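You operate a simulated robot arm through the tools that you are given. There is no shell and no other tool.

Carry out the task below with a simulated robot arm. There is one attempt and no reset: what you move stays moved.

JOB
Seat fill valve 2 in the test socket, clamp and pressure test it.
Fine: pump into the green, wait for the display's word, then open the vent; the valve stays clamped.

Only the result counts: the job must be done as asked and must still hold three seconds after the hand-in. Knocking over, shifting, dropping, spilling or breaking anything else fails it.

ROBOT AND FRAMES
A 6-joint arm with a two-finger gripper, fixed in place. Base frame: the origin is at the foot of the arm, x ahead of it, y to its left, z up. Units: cm, degrees, N and s.
Its first joint turns from -166.0 to 166.0 degrees. Payload 2.45 kg.
The TCP is the grasp point between the finger pads, 2 cm short of the fingertips. In the tool frame z runs along the fingers and y along their closing line. Largest opening 14 cm; the body of the gripper starts 16.8 cm behind the TCP.
Orientation is that of the tool frame in the base frame, as [roll, pitch, yaw] about the fixed x, y, z axes, in that order (R = Rz(yaw) Ry(pitch) Rx(roll)). With the fingers straight down and closing along the base's y, the tool's x points along the base's -x, its y along +y and its z along -z.

CONTROLS
- The arm moves only by the tool jog_arm. Its argument "commands" is a list of rows, each a list of 7 numbers: the shift along the tool's x, y, z in units of 20 mm (1.0 is 20 mm), then the turn, a rotation vector about the tool's x, y, z in units of 8 degrees (1.0 is 8 degrees), then the finger opening in cm, from 0 to 14. In form: [[tx, ty, tz, rx, ry, rz, grip], ...]. A call has 1 to 20 rows; each row shifts and turns the commanded pose from where the row before left it, along the tool's axes as they then stand. A call with a number of a shift or a turn outside -1 to 1 is refused whole. Rows are played at 5 a second. More than 5 cm and 8.6 degrees between two rows, or a gripper value outside its range, and nothing of the call is played. A pose out of reach is approached as far as the arm can. The call stops where the force on the tool passes 90 N (or 10 N more than at its start, if that is more) or the arm is blocked; 0.2 s more then pass. Each finger travels about 4.5 cm/s and halts on what it meets, pressing with about 27 N; the grip force reading is that of the motor and also rises with nothing between the fingers. The clock runs only during rows and for 0.2 s after the last one: add rows that do not move to give the fingers time. The reply holds the time, the measured pose of the TCP, the force on the tool along the base axes, the opening and the grip force, in the units named above and with some noise, with the torque about the TCP (base axes, N m) and any sound that the robot's microphone picked up.
- Cameras (640 x 400 px; columns grow to the right, rows downward): "scene" is fixed at [5.02, 50, 161.39]; the picture's right is [-0.43, -0.90, 0.00], its down [-0.51, 0.25, -0.82] and it looks along [0.74, -0.36, -0.57] (base axes); focal length 323 px, centre (320, 200). "wrist" rides on the gripper at [7.8, 1.1, -20.9] in the tool frame; the picture's right is [-0.14, 0.99, 0.00], its down [-0.92, -0.13, -0.37] and it looks along [-0.37, -0.05, 0.93] (tool axes); focal length 280 px, centre (320, 200). There is no depth. A picture from a camera that has moved, and an enlarged one, comes with that camera's place and axes in the base frame and with its lens.
- grab_frame(camera): a new picture of that camera. The clock stands still meanwhile.
- inspect(camera, box): a new picture of the part [left, top, right, bottom] of that camera's present view, enlarged. The clock stands still meanwhile.
- close_job(): hands the job in; it is judged then, once.

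Places have to be worked out from the pictures, the camera data and where the tool is seen. Open the gripper and draw the arm clear of the work before you hand the job in, unless the task says otherwise.

The tools are called after "Request:" by a JSON object that holds its "op" and its "data". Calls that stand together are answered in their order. jog_arm: Moves the arm, as the interface text tells. Its arguments: {"type":"object","properties":{"commands":{"type":"array","items":{"type":"array","items":{"type":"number"}}}},"required":["commands"]} The other tools are called the same way: grab_frame (camera) takes a picture; inspect (camera, box) takes an enlarged picture of a part of a camera's view; close_job () hands the job in.

At the start:

```text
time: 0.0
tool_pos: [56.67, 39.62, 136.1]
tcp_rot: [179.9, 0.0, 180.0]
contact_force: [0.2, 0.1, 0.0]
moment: [-0.01, 0.0, 0.0]
finger_gap: 14.03
grip_force: 0.0
```

scene: 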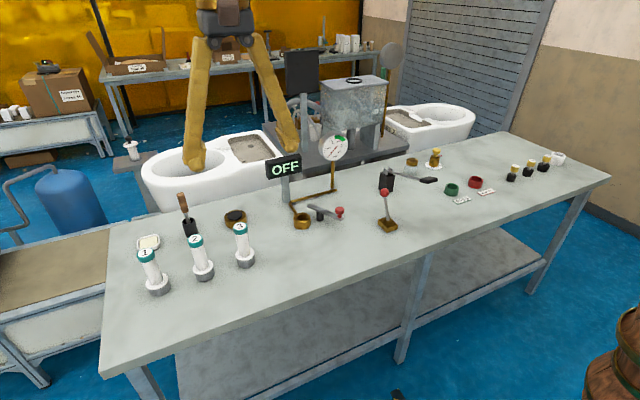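
wrist: 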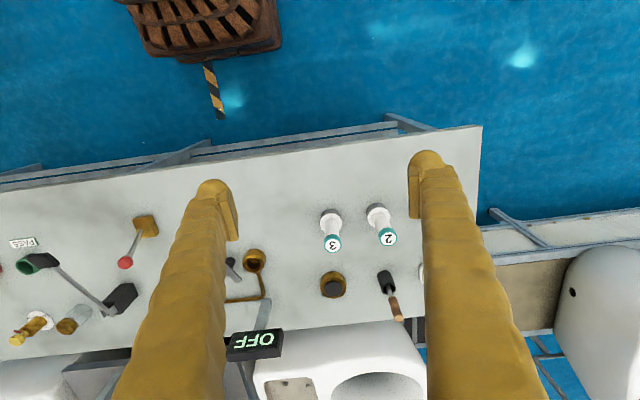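

I start by taking enlarged views of the bench to identify the valves, socket, clamp, pump, and vent.

Request:
{"op": "inspect", "data": {"camera": "scene", "box": [110, 180, 270, 310]}}

Request:
{"op": "inspect", "data": {"camera": "scene", "box": [260, 120, 420, 240]}}

Request:
{"op": "inspect", "data": {"camera": "scene", "box": [370, 130, 580, 240]}}

Request:
{"op": "inspect", "data": {"camera": "wrist", "box": [180, 160, 460, 360]}}

```text
3.08 times, centred on (190, 245) of scene
camera zoom: at [5.02, 50.0, 161.39], right [-0.43, -0.9, 0.0], down [-0.51, 0.25, -0.82], along [0.74, -0.36, -0.57], focal length 993 px, centre (720, 62)
```

zoom: 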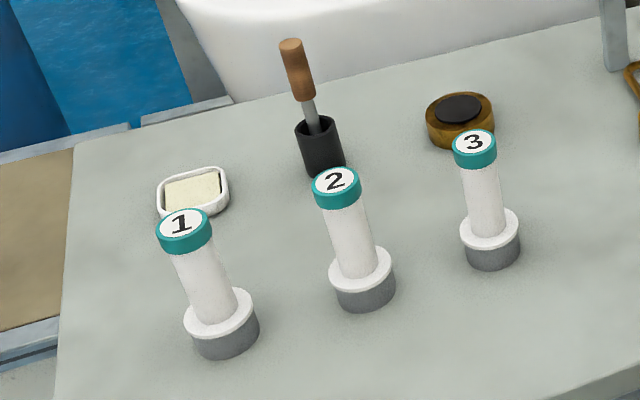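

```text
3.33 times, centred on (340, 180) of scene
camera zoom: at [5.02, 50.0, 161.39], right [-0.43, -0.9, 0.0], down [-0.51, 0.25, -0.82], along [0.74, -0.36, -0.57], focal length 1076 px, centre (253, 267)
```

zoom: 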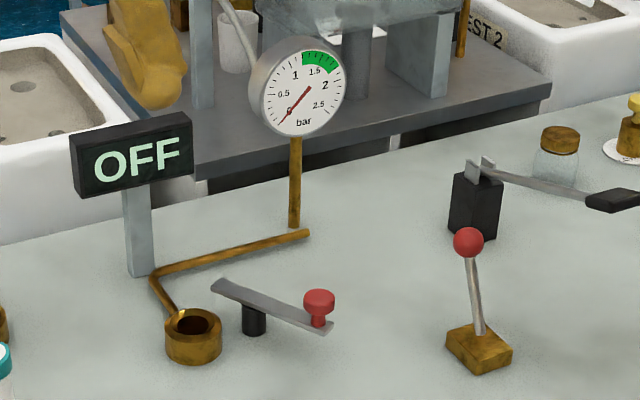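

```text
3.05 times, centred on (475, 185) of scene
camera zoom: at [5.02, 50.0, 161.39], right [-0.43, -0.9, 0.0], down [-0.51, 0.25, -0.82], along [0.74, -0.36, -0.57], focal length 984 px, centre (-152, 246)
```

zoom: 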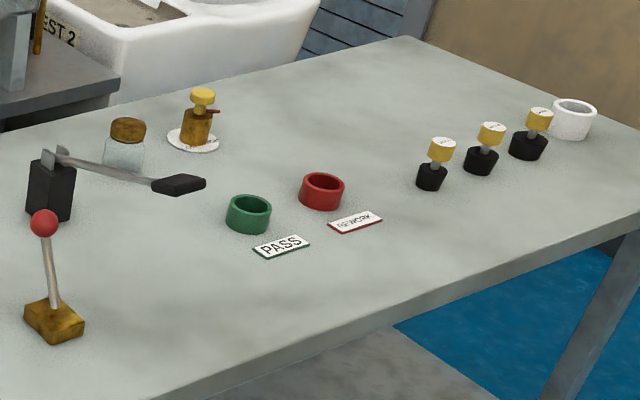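

```text
2.00 times, centred on (320, 260) of wrist
camera zoom: at [48.96, 40.81, 156.98], right [0.14, 0.99, 0.0], down [0.92, -0.13, 0.37], along [0.37, -0.05, -0.93], focal length 561 px, centre (320, 80)
```

zoom: 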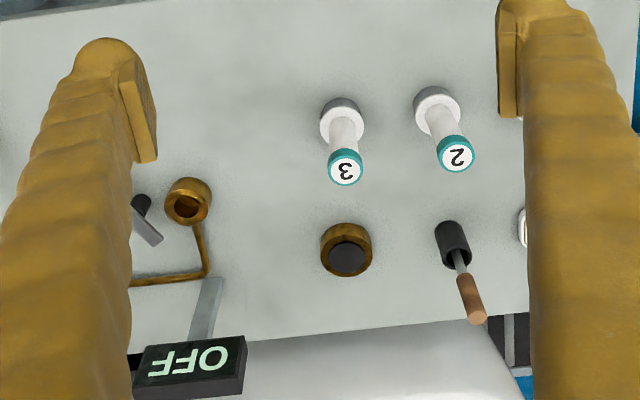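

The socket is near (92, 15, 88) by triangulating the two views. I'll move the hand over to look at the socket, clamp and pump more closely, staying high.

Request:
{"op": "jog_arm", "data": {"commands": [[-0.6, -0.95, 0.3, 0, 0, 0, 14], [-0.6, -0.95, 0.3, 0, 0, 0, 14], [-0.6, -0.95, 0.3, 0, 0, 0, 14], [-0.6, -0.95, 0.3, 0, 0, 0, 14], [-0.6, -0.95, 0.3, 0, 0, 0, 14], [-0.6, -0.95, 0.3, 0, 0, 0, 14], [-0.6, -0.95, 0.3, 0, 0, 0, 14], [-0.6, -0.95, 0.3, 0, 0, 0, 14], [-0.6, -0.95, 0.3, 0, 0, 0, 14], [-0.6, -0.95, 0.3, 0, 0, 0, 14], [-0.6, -0.95, 0.3, 0, 0, 0, 14], [-0.6, -0.95, 0.3, 0, 0, 0, 14], [-0.6, -0.95, 0.3, 0, 0, 0, 14]]}}

Request:
{"op": "grab_frame", "data": {"camera": "wrist"}}

Request:
{"op": "grab_frame", "data": {"camera": "scene"}}

```text
time: 2.8
tool_pos: [72.12, 15.02, 128.29]
tcp_rot: [-179.9, 0.0, 180.0]
contact_force: [0.7, -0.2, 0.9]
moment: [-0.03, -0.01, -0.01]
finger_gap: 14.0
grip_force: 0.0
```

```text
taken
camera wrist: at [64.4, 16.17, 149.21], right [0.14, 0.99, 0.0], down [0.92, -0.13, 0.37], along [0.37, -0.05, -0.93], focal length 280 px, centre (320, 200)
```

wrist: 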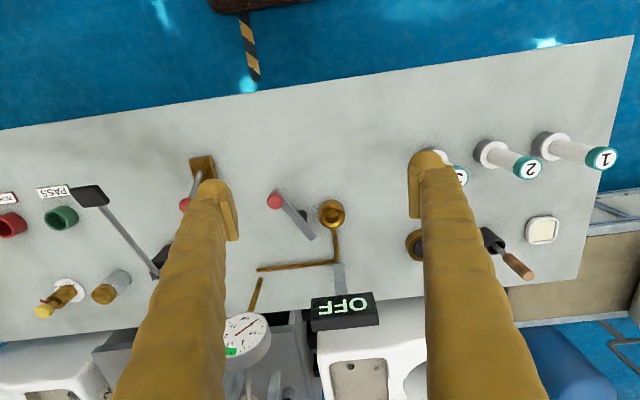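

```text
taken
```

scene: 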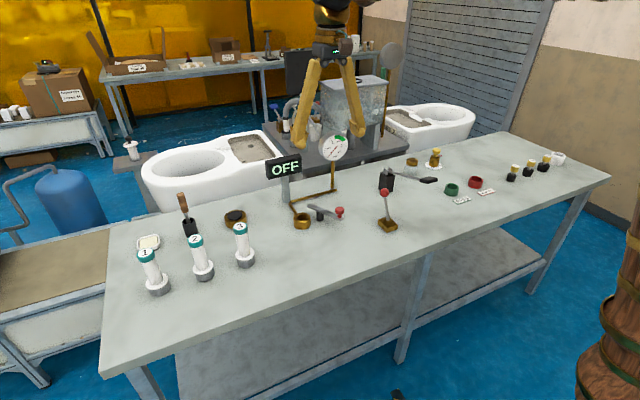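

The wrist camera now gives a top-ish view of the bench. I enlarge the parts around the socket and clamp, the pump and lever, and the valves.

Request:
{"op": "inspect", "data": {"camera": "wrist", "box": [220, 150, 420, 275]}}

Request:
{"op": "inspect", "data": {"camera": "wrist", "box": [0, 140, 240, 340]}}

Request:
{"op": "inspect", "data": {"camera": "wrist", "box": [400, 110, 640, 300]}}

```text
3.20 times, centred on (320, 212) of wrist
camera zoom: at [64.4, 16.17, 149.21], right [0.14, 0.99, 0.0], down [0.92, -0.13, 0.37], along [0.37, -0.05, -0.93], focal length 897 px, centre (320, 160)
```

zoom: 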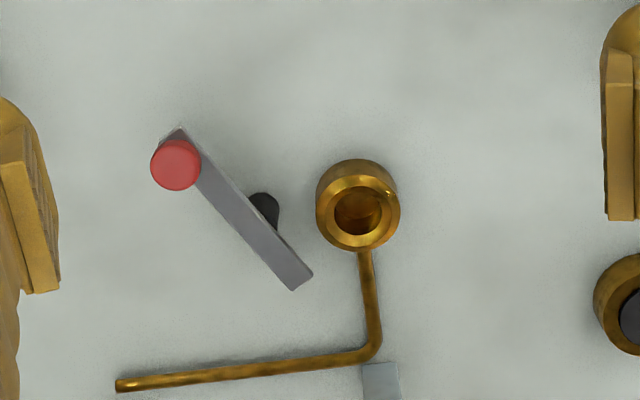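

```text
2.00 times, centred on (120, 240) of wrist
camera zoom: at [64.4, 16.17, 149.21], right [0.14, 0.99, 0.0], down [0.92, -0.13, 0.37], along [0.37, -0.05, -0.93], focal length 561 px, centre (720, 120)
```

zoom: 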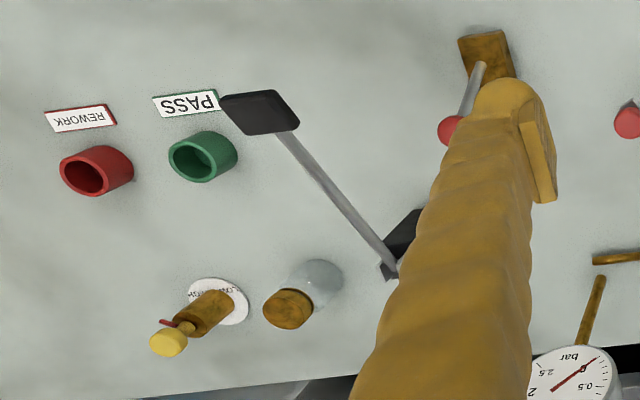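

```text
2.11 times, centred on (520, 205) of wrist
camera zoom: at [64.4, 16.17, 149.21], right [0.14, 0.99, 0.0], down [0.92, -0.13, 0.37], along [0.37, -0.05, -0.93], focal length 590 px, centre (-101, 190)
```

zoom: 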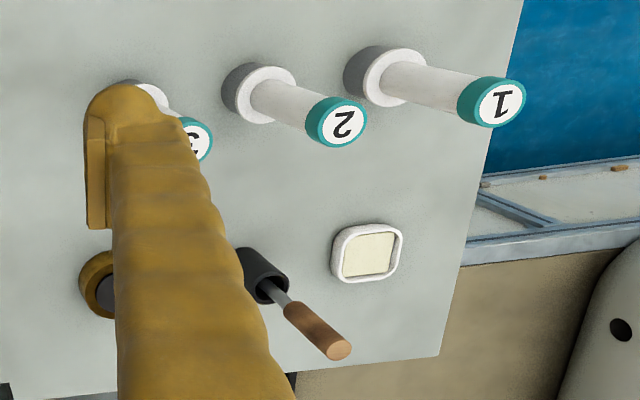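

I need to read the text on the white disc under the yellow-topped fitting and to see the pump and lever without the fingers in the way, so I move further right.

Request:
{"op": "jog_arm", "data": {"commands": [[0, -1, 0, 0, 0, 0, 14], [0, -1, 0, 0, 0, 0, 14], [0, -1, 0, 0, 0, 0, 14], [0, -1, 0, 0, 0, 0, 14], [0, -1, 0, 0, 0, 0, 14], [0, -1, 0, 0, 0, 0, 14], [0, -1, 0, 0, 0, 0, 14], [0, -1, 0, 0, 0, 0, 14], [0, -1, 0, 0, 0, 0, 14], [0, -1, 0, 0, 0, 0, 14], [0, -1, 0, 0, 0, 0, 14], [0, -1, 0, 0, 0, 0, 14], [0, -1, 0, 0, 0, 0, 14], [0, -1, 0, 0, 0, 0, 14], [0, -1, 0, 0, 0, 0, 14], [0, -1, 0, 0, 0, 0, 14], [0, -1, 0, 0, 0, 0, 14], [0, -1, 0, 0, 0, 0, 14]]}}

Request:
{"op": "grab_frame", "data": {"camera": "wrist"}}

Request:
{"op": "inspect", "data": {"camera": "scene", "box": [400, 140, 460, 180]}}

```text
time: 6.6
tool_pos: [72.18, -21.13, 128.17]
tcp_rot: [-180.0, 0.2, -180.0]
contact_force: [-0.8, -0.2, -0.1]
moment: [0.0, 0.02, -0.03]
finger_gap: 14.0
grip_force: 0.0
```

```text
taken
camera wrist: at [64.53, -19.93, 149.13], right [0.14, 0.99, 0.0], down [0.92, -0.13, 0.37], along [0.37, -0.05, -0.93], focal length 280 px, centre (320, 200)
```

wrist: 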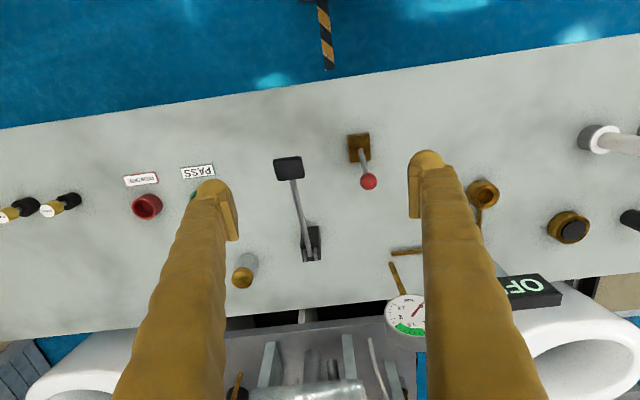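

```text
10.00 times, centred on (430, 160) of scene
camera zoom: at [5.02, 50.0, 161.39], right [-0.43, -0.9, 0.0], down [-0.51, 0.25, -0.82], along [0.74, -0.36, -0.57], focal length 3227 px, centre (-780, 600)
```

zoom: 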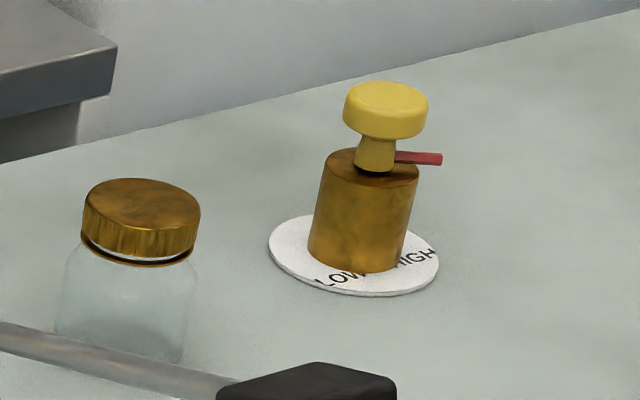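

The yellow fitting is a LOW/HIGH selector, not a vent. I look closer at the yellow-capped numbered parts at the far right, and the lever and pump details.

Request:
{"op": "inspect", "data": {"camera": "scene", "box": [490, 140, 580, 195]}}

Request:
{"op": "inspect", "data": {"camera": "wrist", "box": [230, 110, 430, 280]}}

Request:
{"op": "inspect", "data": {"camera": "scene", "box": [360, 155, 460, 240]}}

Request:
{"op": "inspect", "data": {"camera": "wrist", "box": [0, 160, 180, 280]}}

```text
7.11 times, centred on (535, 168) of scene
camera zoom: at [5.02, 50.0, 161.39], right [-0.43, -0.9, 0.0], down [-0.51, 0.25, -0.82], along [0.74, -0.36, -0.57], focal length 2295 px, centre (-1209, 431)
```

zoom: 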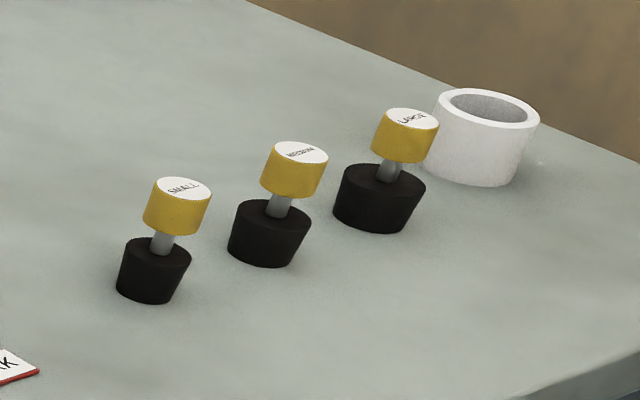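

```text
2.35 times, centred on (330, 195) of wrist
camera zoom: at [64.53, -19.93, 149.13], right [0.14, 0.99, 0.0], down [0.92, -0.13, 0.37], along [0.37, -0.05, -0.93], focal length 660 px, centre (296, 212)
```

zoom: 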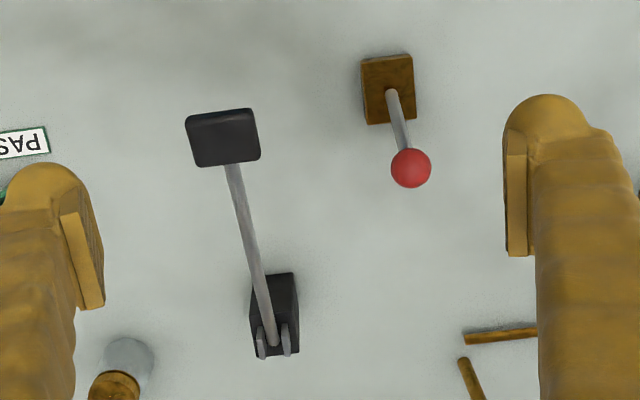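

```text
4.71 times, centred on (410, 198) of scene
camera zoom: at [5.02, 50.0, 161.39], right [-0.43, -0.9, 0.0], down [-0.51, 0.25, -0.82], along [0.74, -0.36, -0.57], focal length 1519 px, centre (-104, 212)
```

zoom: 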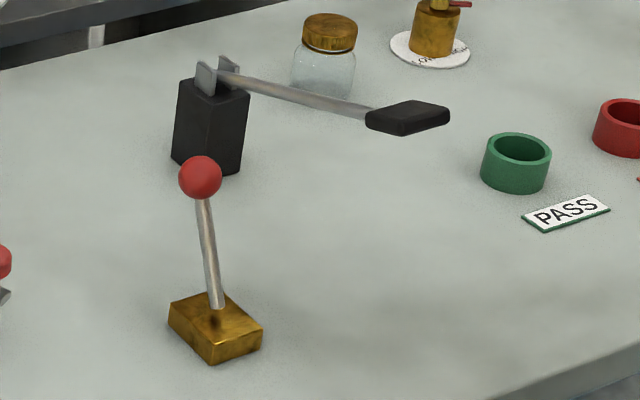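

```text
3.33 times, centred on (90, 220) of wrist
camera zoom: at [64.53, -19.93, 149.13], right [0.14, 0.99, 0.0], down [0.92, -0.13, 0.37], along [0.37, -0.05, -0.93], focal length 935 px, centre (1087, 133)
```

zoom: 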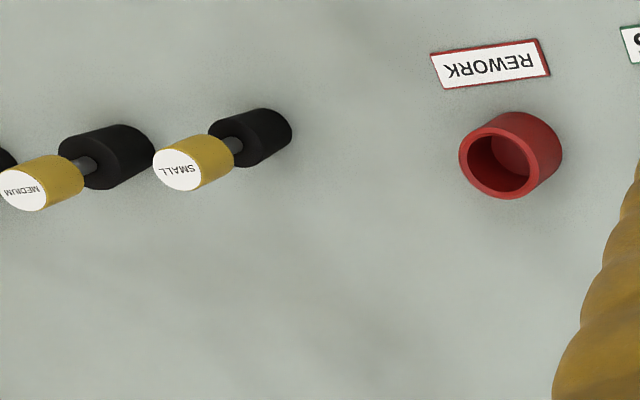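

The layout: pump lever pad near (76.5, -27, 102), vent lever ball near (82.4, -13, 98) leaning away from the arm, clamp bar knob near (86, 3, 92), socket (93, 15, 87), valve 2 near (83, 52). I'll move over the valves for a close view.

Request:
{"op": "jog_arm", "data": {"commands": [[0, 1, 0, 0, 0, 0, 14], [0, 1, 0, 0, 0, 0, 14], [0, 1, 0, 0, 0, 0, 14], [0, 1, 0, 0, 0, 0, 14], [0, 1, 0, 0, 0, 0, 14], [0, 1, 0, 0, 0, 0, 14], [0, 1, 0, 0, 0, 0, 14], [0, 1, 0, 0, 0, 0, 14], [0, 1, 0, 0, 0, 0, 14], [0, 1, 0, 0, 0, 0, 14], [0, 1, 0, 0, 0, 0, 14], [0, 1, 0, 0, 0, 0, 14], [0, 1, 0, 0, 0, 0, 14], [0, 1, 0, 0, 0, 0, 14], [0, 1, 0, 0, 0, 0, 14], [0, 1, 0, 0, 0, 0, 14], [0, 1, 0, 0, 0, 0, 14], [0, 1, 0, 0, 0, 0, 14], [0, 1, 0, 0, 0, 0, 14], [0, 1, 0, 0, 0, 0, 14]]}}

Request:
{"op": "jog_arm", "data": {"commands": [[0, 1, 0, 0, 0, 0, 14], [0, 1, 0, 0, 0, 0, 14], [0, 1, 0, 0, 0, 0, 14], [0, 1, 0, 0, 0, 0, 14], [0, 1, 0, 0, 0, 0, 14], [0, 1, 0, 0, 0, 0, 14], [0, 1, 0, 0, 0, 0, 14], [0, 1, 0, 0, 0, 0, 14], [0, 1, 0, 0, 0, 0, 14], [0, 1, 0, 0, 0, 0, 14], [0, 1, 0, 0, 0, 0, 14], [0, 1, 0, 0, 0, 0, 14], [0, 1, 0, 0, 0, 0, 14], [0, 1, 0, 0, 0, 0, 14], [0, 1, 0, 0, 0, 0, 14], [0, 1, 0, 0, 0, 0, 14], [0, 0, 0, 0, 0, 0, 14]]}}

Request:
{"op": "grab_frame", "data": {"camera": "wrist"}}

```text
time: 10.8
tool_pos: [72.24, 18.91, 128.29]
tcp_rot: [-180.0, 0.0, 179.8]
contact_force: [0.5, 0.5, 0.0]
moment: [0.02, -0.01, 0.01]
finger_gap: 14.01
grip_force: 0.1
```

```text
time: 14.4
tool_pos: [72.2, 50.79, 128.18]
tcp_rot: [179.9, 0.1, 179.9]
contact_force: [-0.3, -0.3, 0.6]
moment: [0.03, 0.0, 0.0]
finger_gap: 14.02
grip_force: 0.0
```

```text
taken
camera wrist: at [64.45, 52.03, 149.15], right [0.14, 0.99, 0.0], down [0.92, -0.13, 0.37], along [0.37, -0.05, -0.93], focal length 280 px, centre (320, 200)
```

wrist: 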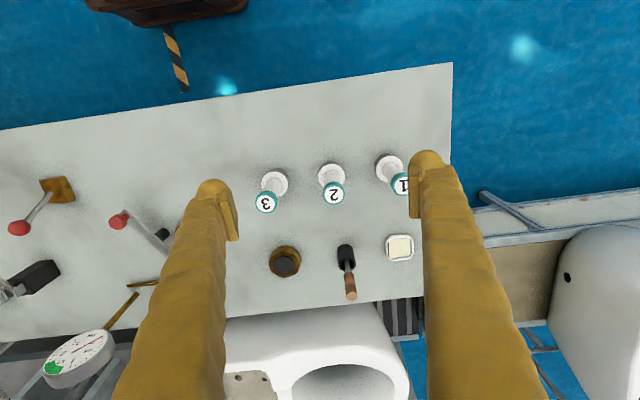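

Valve 2 is clearly in view between the fingers. I enlarge it to locate its axis, flange and holder.

Request:
{"op": "inspect", "data": {"camera": "wrist", "box": [250, 140, 420, 230]}}

Request:
{"op": "inspect", "data": {"camera": "scene", "box": [170, 220, 230, 290]}}

```text
3.76 times, centred on (335, 185) of wrist
camera zoom: at [64.45, 52.03, 149.15], right [0.14, 0.99, 0.0], down [0.92, -0.13, 0.37], along [0.37, -0.05, -0.93], focal length 1056 px, centre (264, 256)
```

zoom: 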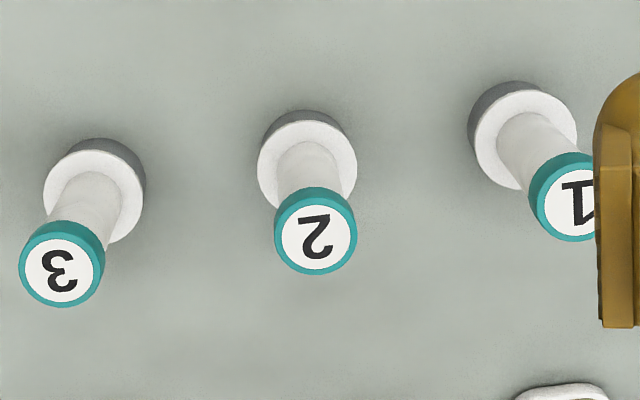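

```text
5.71 times, centred on (200, 255) of scene
camera zoom: at [5.02, 50.0, 161.39], right [-0.43, -0.9, 0.0], down [-0.51, 0.25, -0.82], along [0.74, -0.36, -0.57], focal length 1844 px, centre (1006, -114)
```

zoom: 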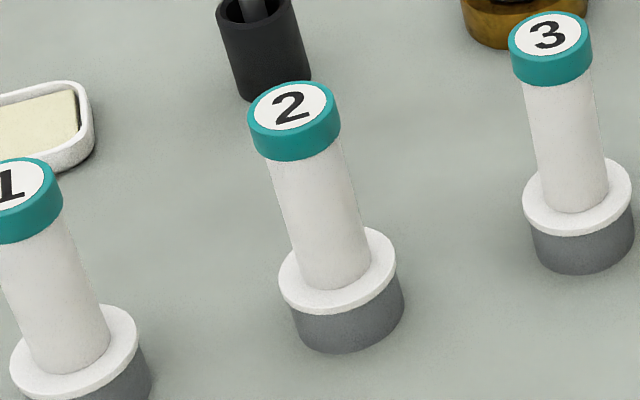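

Valve 2's cap top is at about (83.2, 52.05, 99.8), about 4 cm across, with its flange near z 88. I close the opening to 8 cm and descend to just above it to check alignment and reach.

Request:
{"op": "jog_arm", "data": {"commands": [[-0.5465, 0.0565, 0.915, 0, 0, 0, 8], [-0.5465, 0.0565, 0.915, 0, 0, 0, 8], [-0.5465, 0.0565, 0.915, 0, 0, 0, 8], [-0.5465, 0.0565, 0.915, 0, 0, 0, 8], [-0.5465, 0.0565, 0.915, 0, 0, 0, 8], [-0.5465, 0.0565, 0.915, 0, 0, 0, 8], [-0.5465, 0.0565, 0.915, 0, 0, 0, 8], [-0.5465, 0.0565, 0.915, 0, 0, 0, 8], [-0.5465, 0.0565, 0.915, 0, 0, 0, 8], [-0.5465, 0.0565, 0.915, 0, 0, 0, 8], [0, 0, 0, 0, 0, 0, 8], [0, 0, 0, 0, 0, 0, 8]]}}

Request:
{"op": "grab_frame", "data": {"camera": "wrist"}}

Request:
{"op": "inspect", "data": {"camera": "scene", "box": [110, 160, 290, 310]}}

```text
time: 17.0
tool_pos: [83.3, 52.15, 109.86]
tcp_rot: [180.0, -0.1, -179.9]
contact_force: [-0.5, 0.6, -0.5]
moment: [0.01, -0.02, -0.01]
finger_gap: 7.98
grip_force: 0.1
```

```text
taken
camera wrist: at [75.55, 53.32, 130.82], right [0.14, 0.99, 0.0], down [0.92, -0.13, 0.37], along [0.37, -0.05, -0.93], focal length 280 px, centre (320, 200)
```

wrist: 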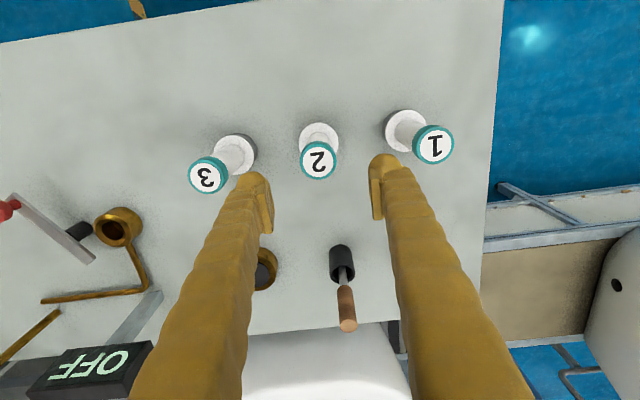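

```text
2.67 times, centred on (200, 235) of scene
camera zoom: at [5.02, 50.0, 161.39], right [-0.43, -0.9, 0.0], down [-0.51, 0.25, -0.82], along [0.74, -0.36, -0.57], focal length 861 px, centre (640, 107)
```

zoom: 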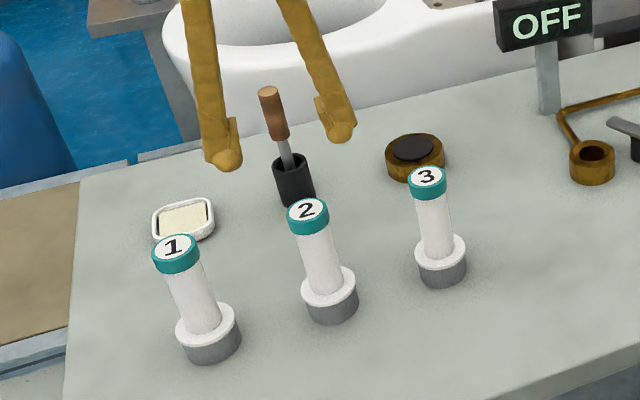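

The reach is fine, and the cap appears centred under the TCP to within about 0.2 cm. I descend to z 98 with the fingers straddling the cap.

Request:
{"op": "jog_arm", "data": {"commands": [[0.05, -0.05, 0.74, 0, 0, 0, 8], [0, 0, 0.74, 0, 0, 0, 8], [0, 0, 0.74, 0, 0, 0, 8], [0, 0, 0.74, 0, 0, 0, 8], [0, 0, 0.74, 0, 0, 0, 8], [0, 0, 0.74, 0, 0, 0, 8], [0, 0, 0.74, 0, 0, 0, 8], [0, 0, 0.74, 0, 0, 0, 8], [0, 0, 0, 0, 0, 0, 8]]}}

Request:
{"op": "grab_frame", "data": {"camera": "wrist"}}

Request:
{"op": "inspect", "data": {"camera": "scene", "box": [150, 190, 260, 300]}}

```text
time: 19.0
tool_pos: [83.05, 51.85, 98.11]
tcp_rot: [179.9, 0.1, 180.0]
contact_force: [0.7, 0.4, 0.8]
moment: [0.03, 0.0, 0.02]
finger_gap: 8.01
grip_force: 0.0
```

```text
taken
camera wrist: at [75.39, 53.04, 119.04], right [0.14, 0.99, 0.0], down [0.92, -0.13, 0.37], along [0.37, -0.05, -0.93], focal length 280 px, centre (320, 200)
```

wrist: 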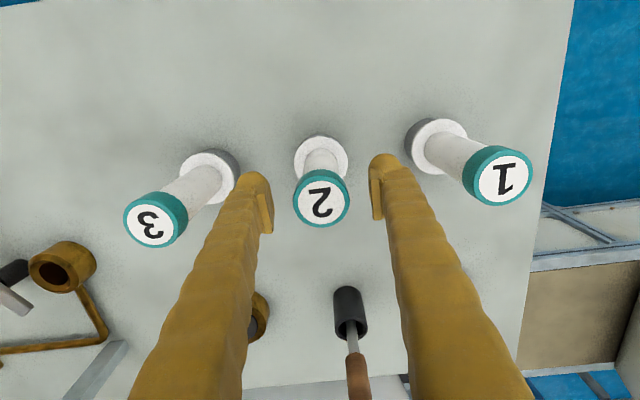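

```text
3.64 times, centred on (205, 245) of scene
camera zoom: at [5.02, 50.0, 161.39], right [-0.43, -0.9, 0.0], down [-0.51, 0.25, -0.82], along [0.74, -0.36, -0.57], focal length 1174 px, centre (738, 36)
```

zoom: 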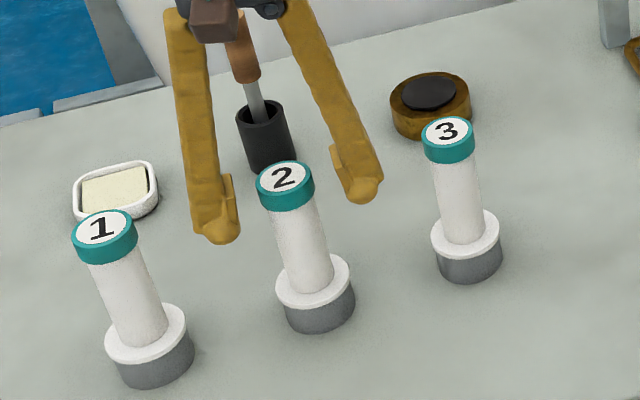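

The cap is centred between the fingers. I close the gripper on it and let the fingers settle.

Request:
{"op": "jog_arm", "data": {"commands": [[0, 0.02, 0.1, 0, 0, 0, 6], [0, 0, 0.1, 0, 0, 0, 5], [0, 0, 0, 0, 0, 0, 4], [0, 0, 0, 0, 0, 0, 3], [0, 0, 0, 0, 0, 0, 2], [0, 0, 0, 0, 0, 0, 2], [0, 0, 0, 0, 0, 0, 2], [0, 0, 0, 0, 0, 0, 2]]}}

```text
time: 20.8
tool_pos: [83.11, 52.03, 97.7]
tcp_rot: [-180.0, 0.0, -180.0]
contact_force: [-0.3, -0.2, 0.1]
moment: [-0.02, -0.01, 0.0]
finger_gap: 3.91
grip_force: 27.3
```

The gap stopped at 3.9 cm with 27 N, so the cap is held. I lift straight up slowly.

Request:
{"op": "jog_arm", "data": {"commands": [[0, 0, -0.3, 0, 0, 0, 2], [0, 0, -0.4, 0, 0, 0, 2], [0, 0, -0.5, 0, 0, 0, 2], [0, 0, -0.6, 0, 0, 0, 2], [0, 0, -0.7, 0, 0, 0, 2], [0, 0, -0.7, 0, 0, 0, 2], [0, 0, -0.7, 0, 0, 0, 2], [0, 0, -0.7, 0, 0, 0, 2], [0, 0, -0.7, 0, 0, 0, 2], [0, 0, 0, 0, 0, 0, 2]]}}

Request:
{"op": "grab_frame", "data": {"camera": "wrist"}}

Request:
{"op": "inspect", "data": {"camera": "scene", "box": [130, 150, 290, 300]}}

```text
time: 23.0
tool_pos: [83.22, 51.83, 108.32]
tcp_rot: [180.0, 0.1, -179.9]
contact_force: [0.0, -1.1, -1.2]
moment: [0.01, 0.01, 0.01]
finger_gap: 3.92
grip_force: 27.0
```

```text
taken
camera wrist: at [75.5, 53.0, 129.31], right [0.14, 0.99, 0.0], down [0.92, -0.13, 0.37], along [0.37, -0.05, -0.93], focal length 280 px, centre (320, 200)
```

wrist: 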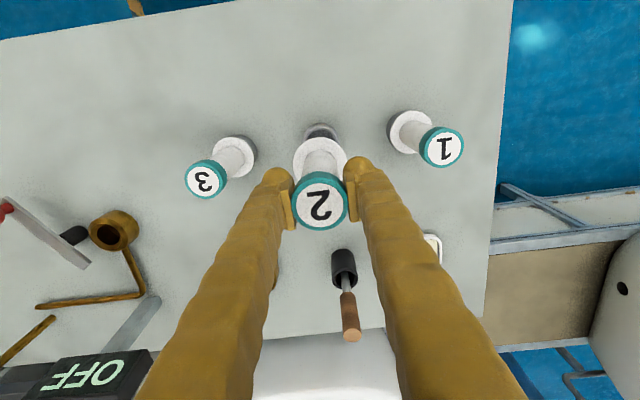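

```text
2.67 times, centred on (210, 225) of scene
camera zoom: at [5.02, 50.0, 161.39], right [-0.43, -0.9, 0.0], down [-0.51, 0.25, -0.82], along [0.74, -0.36, -0.57], focal length 861 px, centre (613, 133)
```

zoom: 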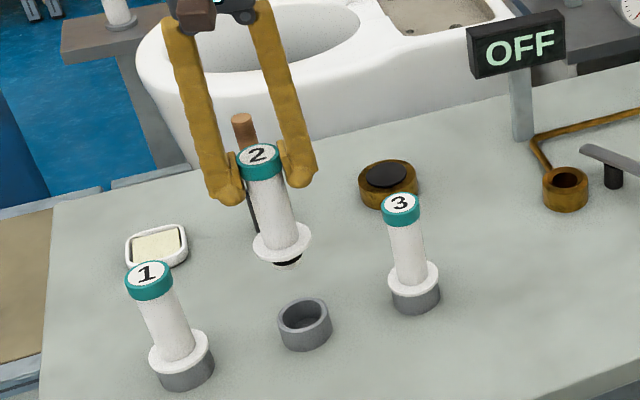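

Valve 2 is out of its holder with a short black sealed stub under the flange. I raise to clear valve 3, then traverse toward the socket, stopping short for a good look at it.

Request:
{"op": "jog_arm", "data": {"commands": [[0, 0, -0.6, 0, 0, 0, 2], [0, 0, -0.8, 0, 0, 0, 2], [0, 0, -0.8, 0, 0, 0, 2], [0, 0, -0.8, 0, 0, 0, 2], [0, 0, -0.8, 0, 0, 0, 2], [0, 0, -0.8, 0, 0, 0, 2], [0, 0, -0.4, 0, 0, 0, 2], [0, -0.4, 0, 0, 0, 0, 2], [0, -0.8, 0, 0, 0, 0, 2], [0, -0.9, 0, 0, 0, 0, 2], [-0.2, -0.9, 0, 0, 0, 0, 2], [-0.2, -0.9, 0, 0, 0, 0, 2], [-0.2, -0.9, 0, 0, 0, 0, 2], [-0.2, -0.9, 0, 0, 0, 0, 2], [-0.2, -0.9, 0, 0, 0, 0, 2], [-0.2, -0.9, 0, 0, 0, 0, 2], [-0.2, -0.9, 0, 0, 0, 0, 2], [-0.2, -0.8, 0, 0, 0, 0, 2], [-0.2, -0.5, 0, 0, 0, 0, 2], [0, 0, 0, 0, 0, 0, 2]]}}

Request:
{"op": "grab_frame", "data": {"camera": "wrist"}}

Request:
{"op": "grab_frame", "data": {"camera": "scene"}}

```text
time: 27.2
tool_pos: [86.68, 32.58, 118.3]
tcp_rot: [-179.9, 0.1, -179.9]
contact_force: [-0.2, -0.3, -1.5]
moment: [-0.02, 0.01, -0.01]
finger_gap: 3.92
grip_force: 26.7
```

```text
taken
camera wrist: at [78.95, 33.76, 139.28], right [0.14, 0.99, 0.0], down [0.92, -0.13, 0.37], along [0.37, -0.05, -0.93], focal length 280 px, centre (320, 200)
```

wrist: 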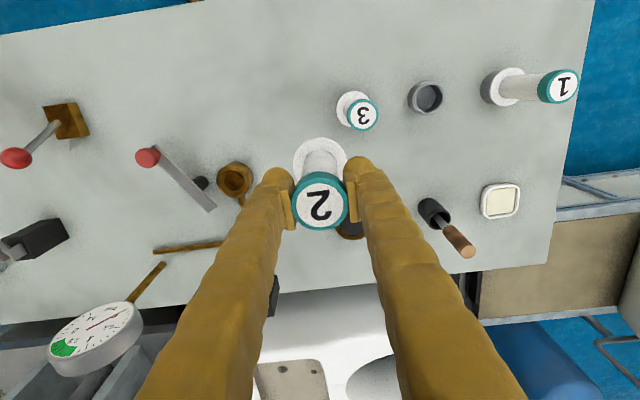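

```text
taken
```

scene: 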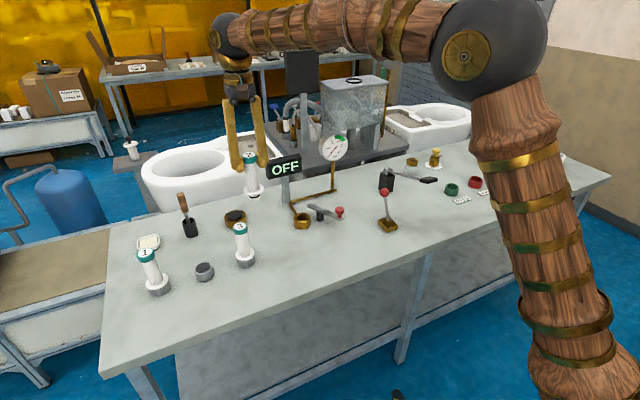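

I zoom in on the socket and clamp from here in both cameras to refine their positions.

Request:
{"op": "inspect", "data": {"camera": "wrist", "box": [120, 130, 280, 230]}}

Request:
{"op": "inspect", "data": {"camera": "scene", "box": [230, 140, 360, 240]}}

```text
4.00 times, centred on (200, 180) of wrist
camera zoom: at [78.95, 33.76, 139.28], right [0.14, 0.99, 0.0], down [0.92, -0.13, 0.37], along [0.37, -0.05, -0.93], focal length 1122 px, centre (800, 280)
```

zoom: 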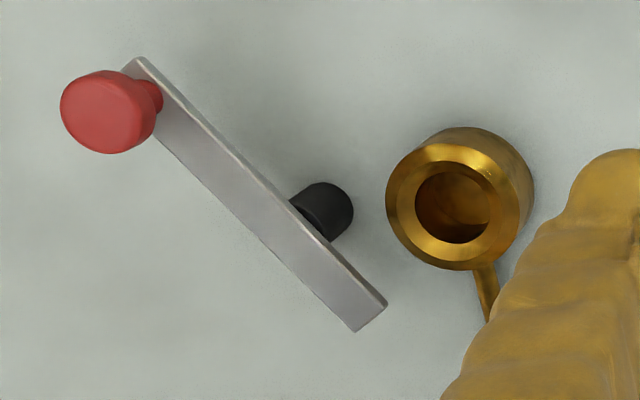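

```text
4.00 times, centred on (295, 190) of scene
camera zoom: at [5.02, 50.0, 161.39], right [-0.43, -0.9, 0.0], down [-0.51, 0.25, -0.82], along [0.74, -0.36, -0.57], focal length 1291 px, centre (420, 240)
```

zoom: 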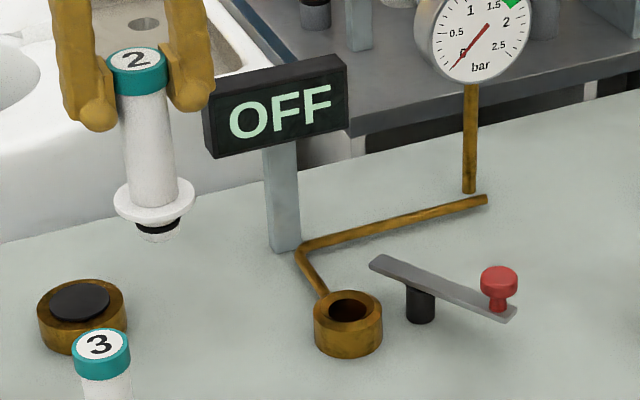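

The socket centre works out at about (93.3, 15.0) with its rim at z 88, and the clamp pivot near (93.2, 7.7). I carry the valve to hover about 3 cm above the socket.

Request:
{"op": "jog_arm", "data": {"commands": [[-0.33, -0.88, 0, 0, 0, 0, 2], [-0.33, -0.88, 0, 0, 0, 0, 2], [-0.33, -0.88, 0, 0, 0, 0, 2], [-0.33, -0.88, 0, 0, 0, 0, 2], [-0.33, -0.88, 0, 0, 0, 0, 2], [-0.33, -0.88, 0, 0, 0, 0, 2], [-0.33, -0.88, 0, 0, 0, 0, 2], [-0.33, -0.88, 0, 0, 0, 0, 2], [-0.33, -0.88, 0, 0, 0, 0, 2], [-0.33, -0.88, 0, 0, 0, 0, 2], [0, 0, 0.77, 0, 0, 0, 2], [0, 0, 0.77, 0, 0, 0, 2], [0, 0, 0.77, 0, 0, 0, 2], [0, 0, 0.77, 0, 0, 0, 2], [0, 0, 0.77, 0, 0, 0, 2], [0, 0, 0.77, 0, 0, 0, 2], [0, 0, 0.77, 0, 0, 0, 2], [0, 0, 0.77, 0, 0, 0, 2], [0, 0, 0.77, 0, 0, 0, 2], [0, 0, 0.5, 0, 0, 0, 2]]}}

Request:
{"op": "grab_frame", "data": {"camera": "wrist"}}

Request:
{"op": "inspect", "data": {"camera": "scene", "box": [250, 130, 370, 240]}}

```text
time: 31.4
tool_pos: [93.44, 15.01, 103.4]
tcp_rot: [180.0, 0.1, 179.9]
contact_force: [1.1, 0.1, -1.1]
moment: [-0.01, -0.01, -0.03]
finger_gap: 3.93
grip_force: 27.0
```

```text
taken
camera wrist: at [85.68, 16.13, 124.45], right [0.14, 0.99, 0.0], down [0.92, -0.13, 0.37], along [0.37, -0.05, -0.93], focal length 280 px, centre (320, 200)
```

wrist: 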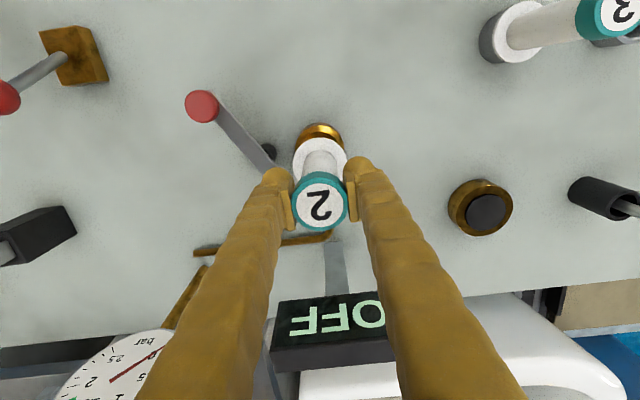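

```text
3.64 times, centred on (310, 185) of scene
camera zoom: at [5.02, 50.0, 161.39], right [-0.43, -0.9, 0.0], down [-0.51, 0.25, -0.82], along [0.74, -0.36, -0.57], focal length 1174 px, centre (356, 254)
```

zoom: 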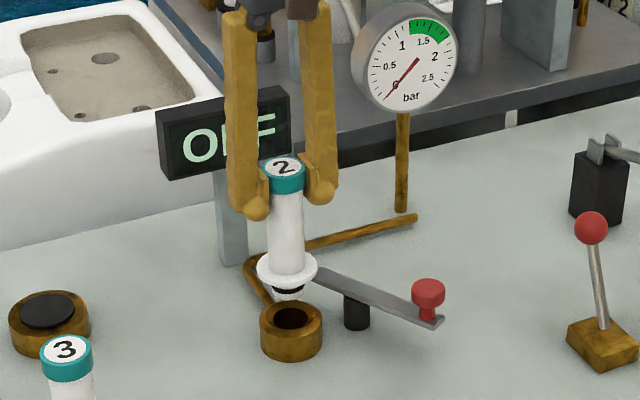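

The valve is hovering just over the socket. I zoom in strongly in both cameras to check lateral alignment before lowering.

Request:
{"op": "inspect", "data": {"camera": "scene", "box": [310, 190, 350, 232]}}

Request:
{"op": "inspect", "data": {"camera": "scene", "box": [310, 165, 374, 205]}}

Request:
{"op": "inspect", "data": {"camera": "scene", "box": [315, 170, 347, 230]}}

Request:
{"op": "inspect", "data": {"camera": "wrist", "box": [270, 110, 370, 240]}}

```text
9.52 times, centred on (330, 211) of scene
camera zoom: at [5.02, 50.0, 161.39], right [-0.43, -0.9, 0.0], down [-0.51, 0.25, -0.82], along [0.74, -0.36, -0.57], focal length 3073 px, centre (225, 95)
```

zoom: 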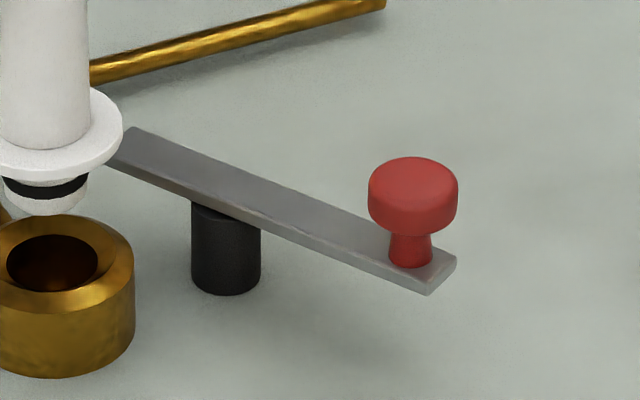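

```text
10.00 times, centred on (342, 185) of scene
camera zoom: at [5.02, 50.0, 161.39], right [-0.43, -0.9, 0.0], down [-0.51, 0.25, -0.82], along [0.74, -0.36, -0.57], focal length 3227 px, centre (100, 350)
```

zoom: 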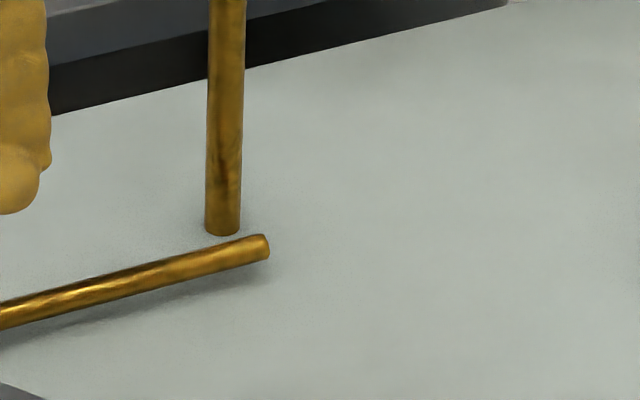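

```text
6.67 times, centred on (331, 200) of scene
camera zoom: at [5.02, 50.0, 161.39], right [-0.43, -0.9, 0.0], down [-0.51, 0.25, -0.82], along [0.74, -0.36, -0.57], focal length 2151 px, centre (247, 200)
```

zoom: 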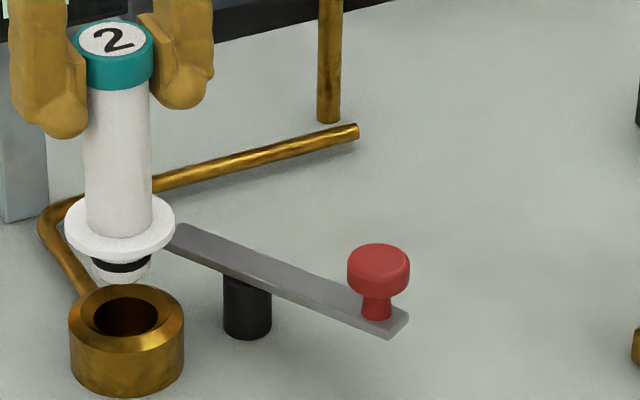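

```text
3.08 times, centred on (320, 175) of wrist
camera zoom: at [85.68, 16.13, 124.45], right [0.14, 0.99, 0.0], down [0.92, -0.13, 0.37], along [0.37, -0.05, -0.93], focal length 863 px, centre (320, 277)
```

zoom: 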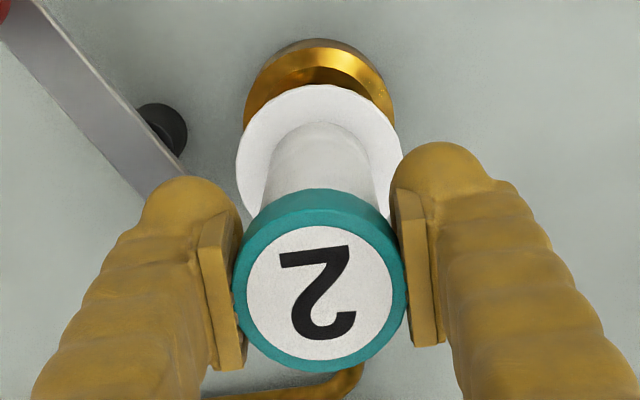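

Sideways alignment looks good; I check the fore-aft alignment with a tighter wrist zoom on the socket rim behind the flange.

Request:
{"op": "inspect", "data": {"camera": "wrist", "box": [288, 115, 352, 155]}}

Request:
{"op": "inspect", "data": {"camera": "scene", "box": [308, 194, 348, 219]}}

```text
10.00 times, centred on (320, 135) of wrist
camera zoom: at [85.68, 16.13, 124.45], right [0.14, 0.99, 0.0], down [0.92, -0.13, 0.37], along [0.37, -0.05, -0.93], focal length 2804 px, centre (320, 850)
```

zoom: 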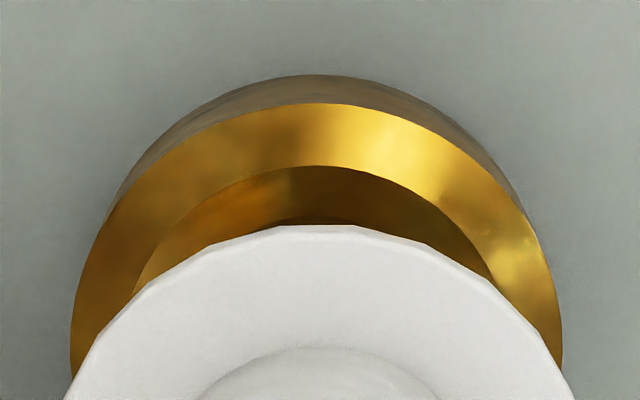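

```text
16.00 times, centred on (328, 206) of scene
camera zoom: at [5.02, 50.0, 161.39], right [-0.43, -0.9, 0.0], down [-0.51, 0.25, -0.82], along [0.74, -0.36, -0.57], focal length 5163 px, centre (192, 96)
```

zoom: 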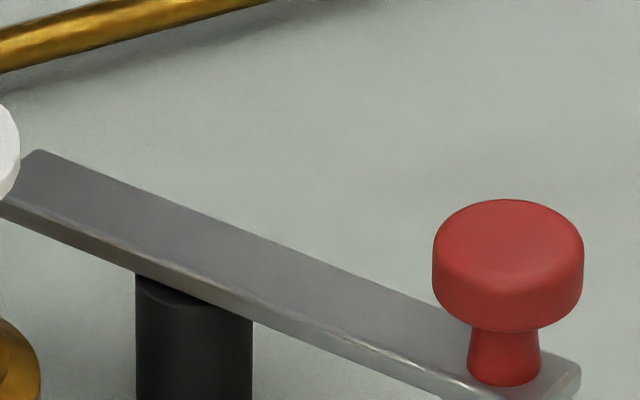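

The valve sits about 0.2 cm too far forward relative to the socket. I correct by -0.2 cm in x and lower to about 1.3 cm above the expected seat.

Request:
{"op": "jog_arm", "data": {"commands": [[0.1, -0.02, 0, 0, 0, 0, 2], [0, 0, 0.4, 0, 0, 0, 2], [0, 0, 0.4, 0, 0, 0, 2], [0, 0, 0.4, 0, 0, 0, 2], [0, 0, 0.4, 0, 0, 0, 2], [0, 0, 0.4, 0, 0, 0, 2], [0, 0, 0.2, 0, 0, 0, 2], [0, 0, 0, 0, 0, 0, 2]]}}

Request:
{"op": "inspect", "data": {"camera": "scene", "box": [315, 170, 347, 230]}}

Request:
{"op": "inspect", "data": {"camera": "wrist", "box": [270, 110, 370, 240]}}

```text
time: 33.2
tool_pos: [93.2, 14.86, 99.02]
tcp_rot: [-180.0, 0.1, 179.9]
contact_force: [0.4, 0.6, -1.0]
moment: [0.06, 0.02, -0.01]
finger_gap: 3.92
grip_force: 26.4
```

```text
6.67 times, centred on (331, 200) of scene
camera zoom: at [5.02, 50.0, 161.39], right [-0.43, -0.9, 0.0], down [-0.51, 0.25, -0.82], along [0.74, -0.36, -0.57], focal length 2151 px, centre (247, 200)
```

zoom: 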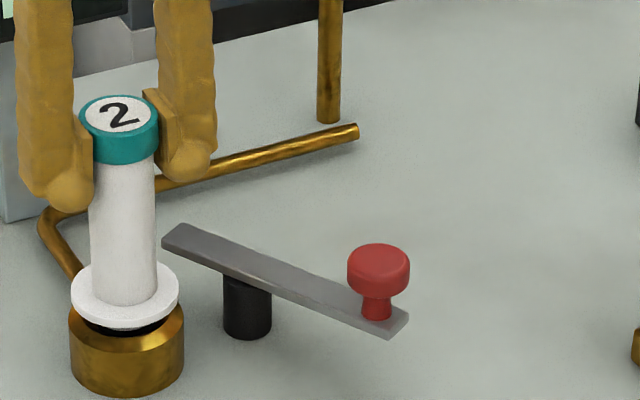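

```text
3.08 times, centred on (320, 175) of wrist
camera zoom: at [85.45, 16.08, 120.05], right [0.14, 0.99, 0.0], down [0.92, -0.13, 0.37], along [0.37, -0.05, -0.93], focal length 863 px, centre (320, 277)
```

zoom: 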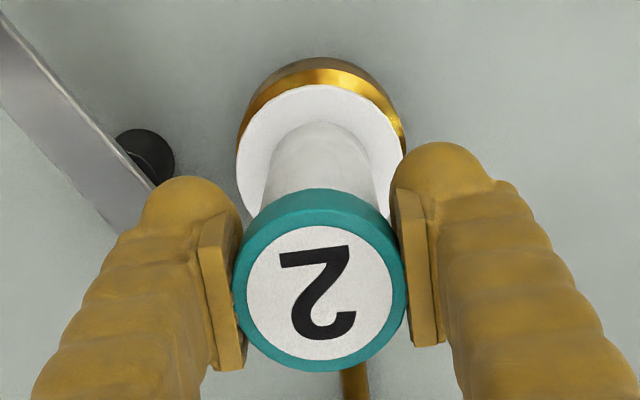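

Flange and socket are concentric in both views and the stub is entering the bore with no contact force. I continue down in small steps.

Request:
{"op": "jog_arm", "data": {"commands": [[0, 0, 0.1, 0, 0, 0, 2], [0, 0, 0.1, 0, 0, 0, 2], [0, 0, 0.1, 0, 0, 0, 2], [0, 0, 0, 0, 0, 0, 2]]}}

Request:
{"op": "inspect", "data": {"camera": "scene", "box": [315, 170, 347, 230]}}

```text
time: 34.2
tool_pos: [93.09, 15.0, 98.32]
tcp_rot: [180.0, 0.0, 180.0]
contact_force: [0.4, 0.3, -1.9]
moment: [0.02, -0.01, -0.04]
finger_gap: 3.92
grip_force: 27.0
```

```text
6.67 times, centred on (331, 200) of scene
camera zoom: at [5.02, 50.0, 161.39], right [-0.43, -0.9, 0.0], down [-0.51, 0.25, -0.82], along [0.74, -0.36, -0.57], focal length 2151 px, centre (247, 200)
```

zoom: 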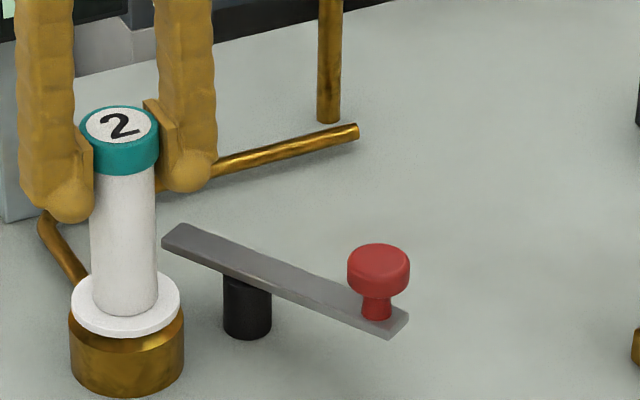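

The flange is nearly on the rim. I continue in 1-2 mm steps, watching the force.

Request:
{"op": "jog_arm", "data": {"commands": [[0, 0, 0.08, 0, 0, 0, 2], [0, 0, 0.08, 0, 0, 0, 2], [0, 0, 0, 0, 0, 0, 2]]}}

```text
time: 35.0
tool_pos: [93.03, 14.84, 98.17]
tcp_rot: [179.9, -0.1, -180.0]
contact_force: [-0.1, 0.2, -0.7]
moment: [0.0, 0.03, 0.04]
finger_gap: 3.93
grip_force: 27.1
```

Still no contact force, with the TCP at z 98.2. I keep lowering in small steps.

Request:
{"op": "jog_arm", "data": {"commands": [[0, 0, 0.08, 0, 0, 0, 2], [0, 0, 0.08, 0, 0, 0, 2], [0, 0, 0, 0, 0, 0, 2]]}}

Request:
{"op": "inspect", "data": {"camera": "scene", "box": [315, 170, 347, 230]}}

```text
time: 35.8
tool_pos: [93.1, 14.97, 97.8]
tcp_rot: [180.0, 0.0, 179.9]
contact_force: [-0.4, -0.6, -1.6]
moment: [0.05, 0.0, 0.01]
finger_gap: 3.93
grip_force: 26.8
```

```text
6.67 times, centred on (331, 200) of scene
camera zoom: at [5.02, 50.0, 161.39], right [-0.43, -0.9, 0.0], down [-0.51, 0.25, -0.82], along [0.74, -0.36, -0.57], focal length 2151 px, centre (247, 200)
```

zoom: 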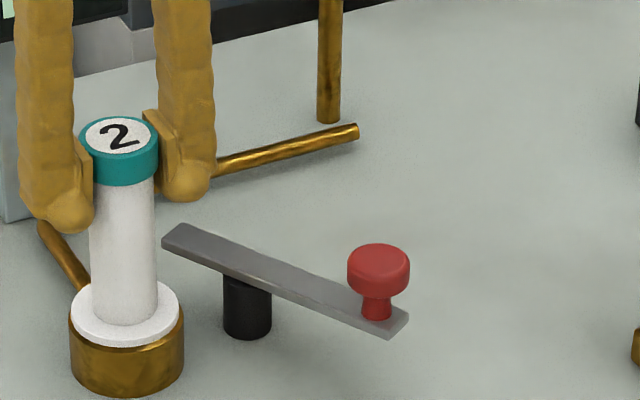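

Very close to seated now. Another two small steps.

Request:
{"op": "jog_arm", "data": {"commands": [[0, 0, 0.07, 0, 0, 0, 2], [0, 0, 0.07, 0, 0, 0, 2], [0, 0, 0, 0, 0, 0, 2]]}}

```text
time: 36.6
tool_pos: [93.26, 14.83, 97.76]
tcp_rot: [-180.0, 0.2, -180.0]
contact_force: [2.8, -0.3, 33.3]
moment: [0.01, 0.38, -0.02]
finger_gap: 3.92
grip_force: 27.2
```

There is now 33 N upward, so the flange has met the rim. I check the seating in both views.

Request:
{"op": "inspect", "data": {"camera": "scene", "box": [308, 190, 348, 230]}}

Request:
{"op": "inspect", "data": {"camera": "scene", "box": [290, 195, 325, 235]}}

Request:
{"op": "inspect", "data": {"camera": "wrist", "box": [270, 110, 370, 240]}}

```text
10.00 times, centred on (328, 210) of scene
camera zoom: at [5.02, 50.0, 161.39], right [-0.43, -0.9, 0.0], down [-0.51, 0.25, -0.82], along [0.74, -0.36, -0.57], focal length 3227 px, centre (240, 100)
```

zoom: 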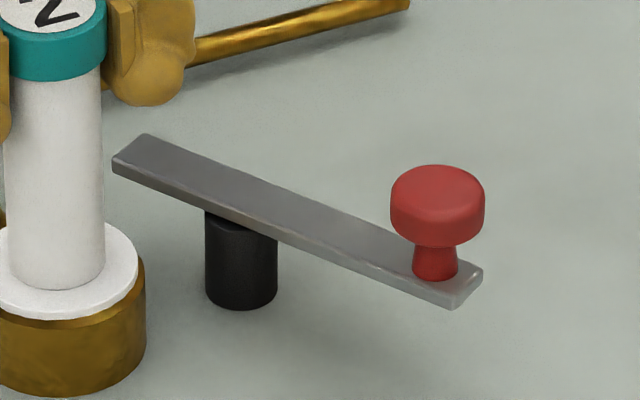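

```text
10.00 times, centred on (308, 215) of scene
camera zoom: at [5.02, 50.0, 161.39], right [-0.43, -0.9, 0.0], down [-0.51, 0.25, -0.82], along [0.74, -0.36, -0.57], focal length 3227 px, centre (445, 50)
```

zoom: 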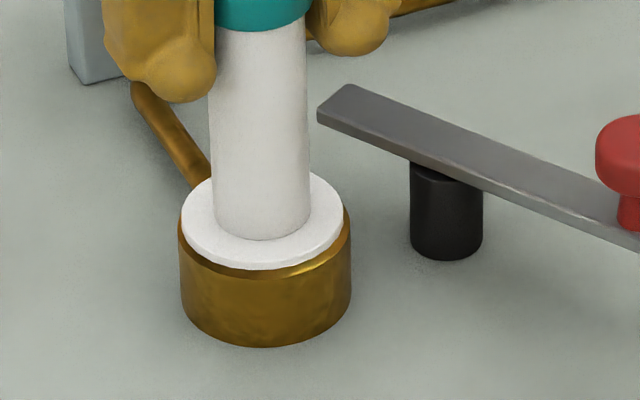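

```text
3.08 times, centred on (320, 175) of wrist
camera zoom: at [85.37, 16.14, 118.63], right [0.14, 0.99, 0.0], down [0.92, -0.13, 0.37], along [0.37, -0.05, -0.93], focal length 863 px, centre (320, 277)
```

zoom: 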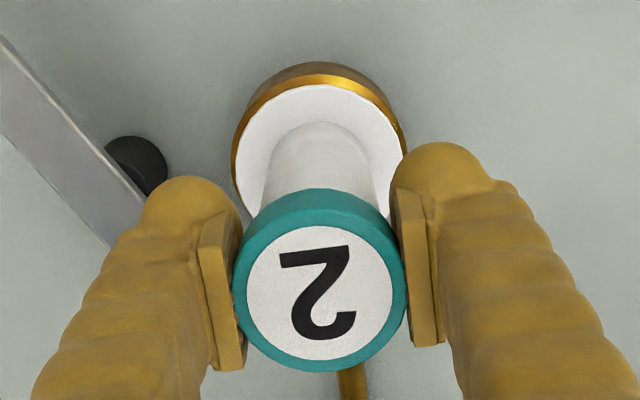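

The flange looks flush on the rim in both views. I press one more millimetre to confirm it's a hard seat rather than a snag.

Request:
{"op": "jog_arm", "data": {"commands": [[0, 0, 0.05, 0, 0, 0, 2], [0, 0, 0, 0, 0, 0, 2]]}}

```text
time: 37.2
tool_pos: [93.16, 14.88, 97.57]
tcp_rot: [180.0, 0.1, 180.0]
contact_force: [5.5, 0.6, 34.5]
moment: [-0.02, 0.06, 0.01]
finger_gap: 3.95
grip_force: 26.7
```

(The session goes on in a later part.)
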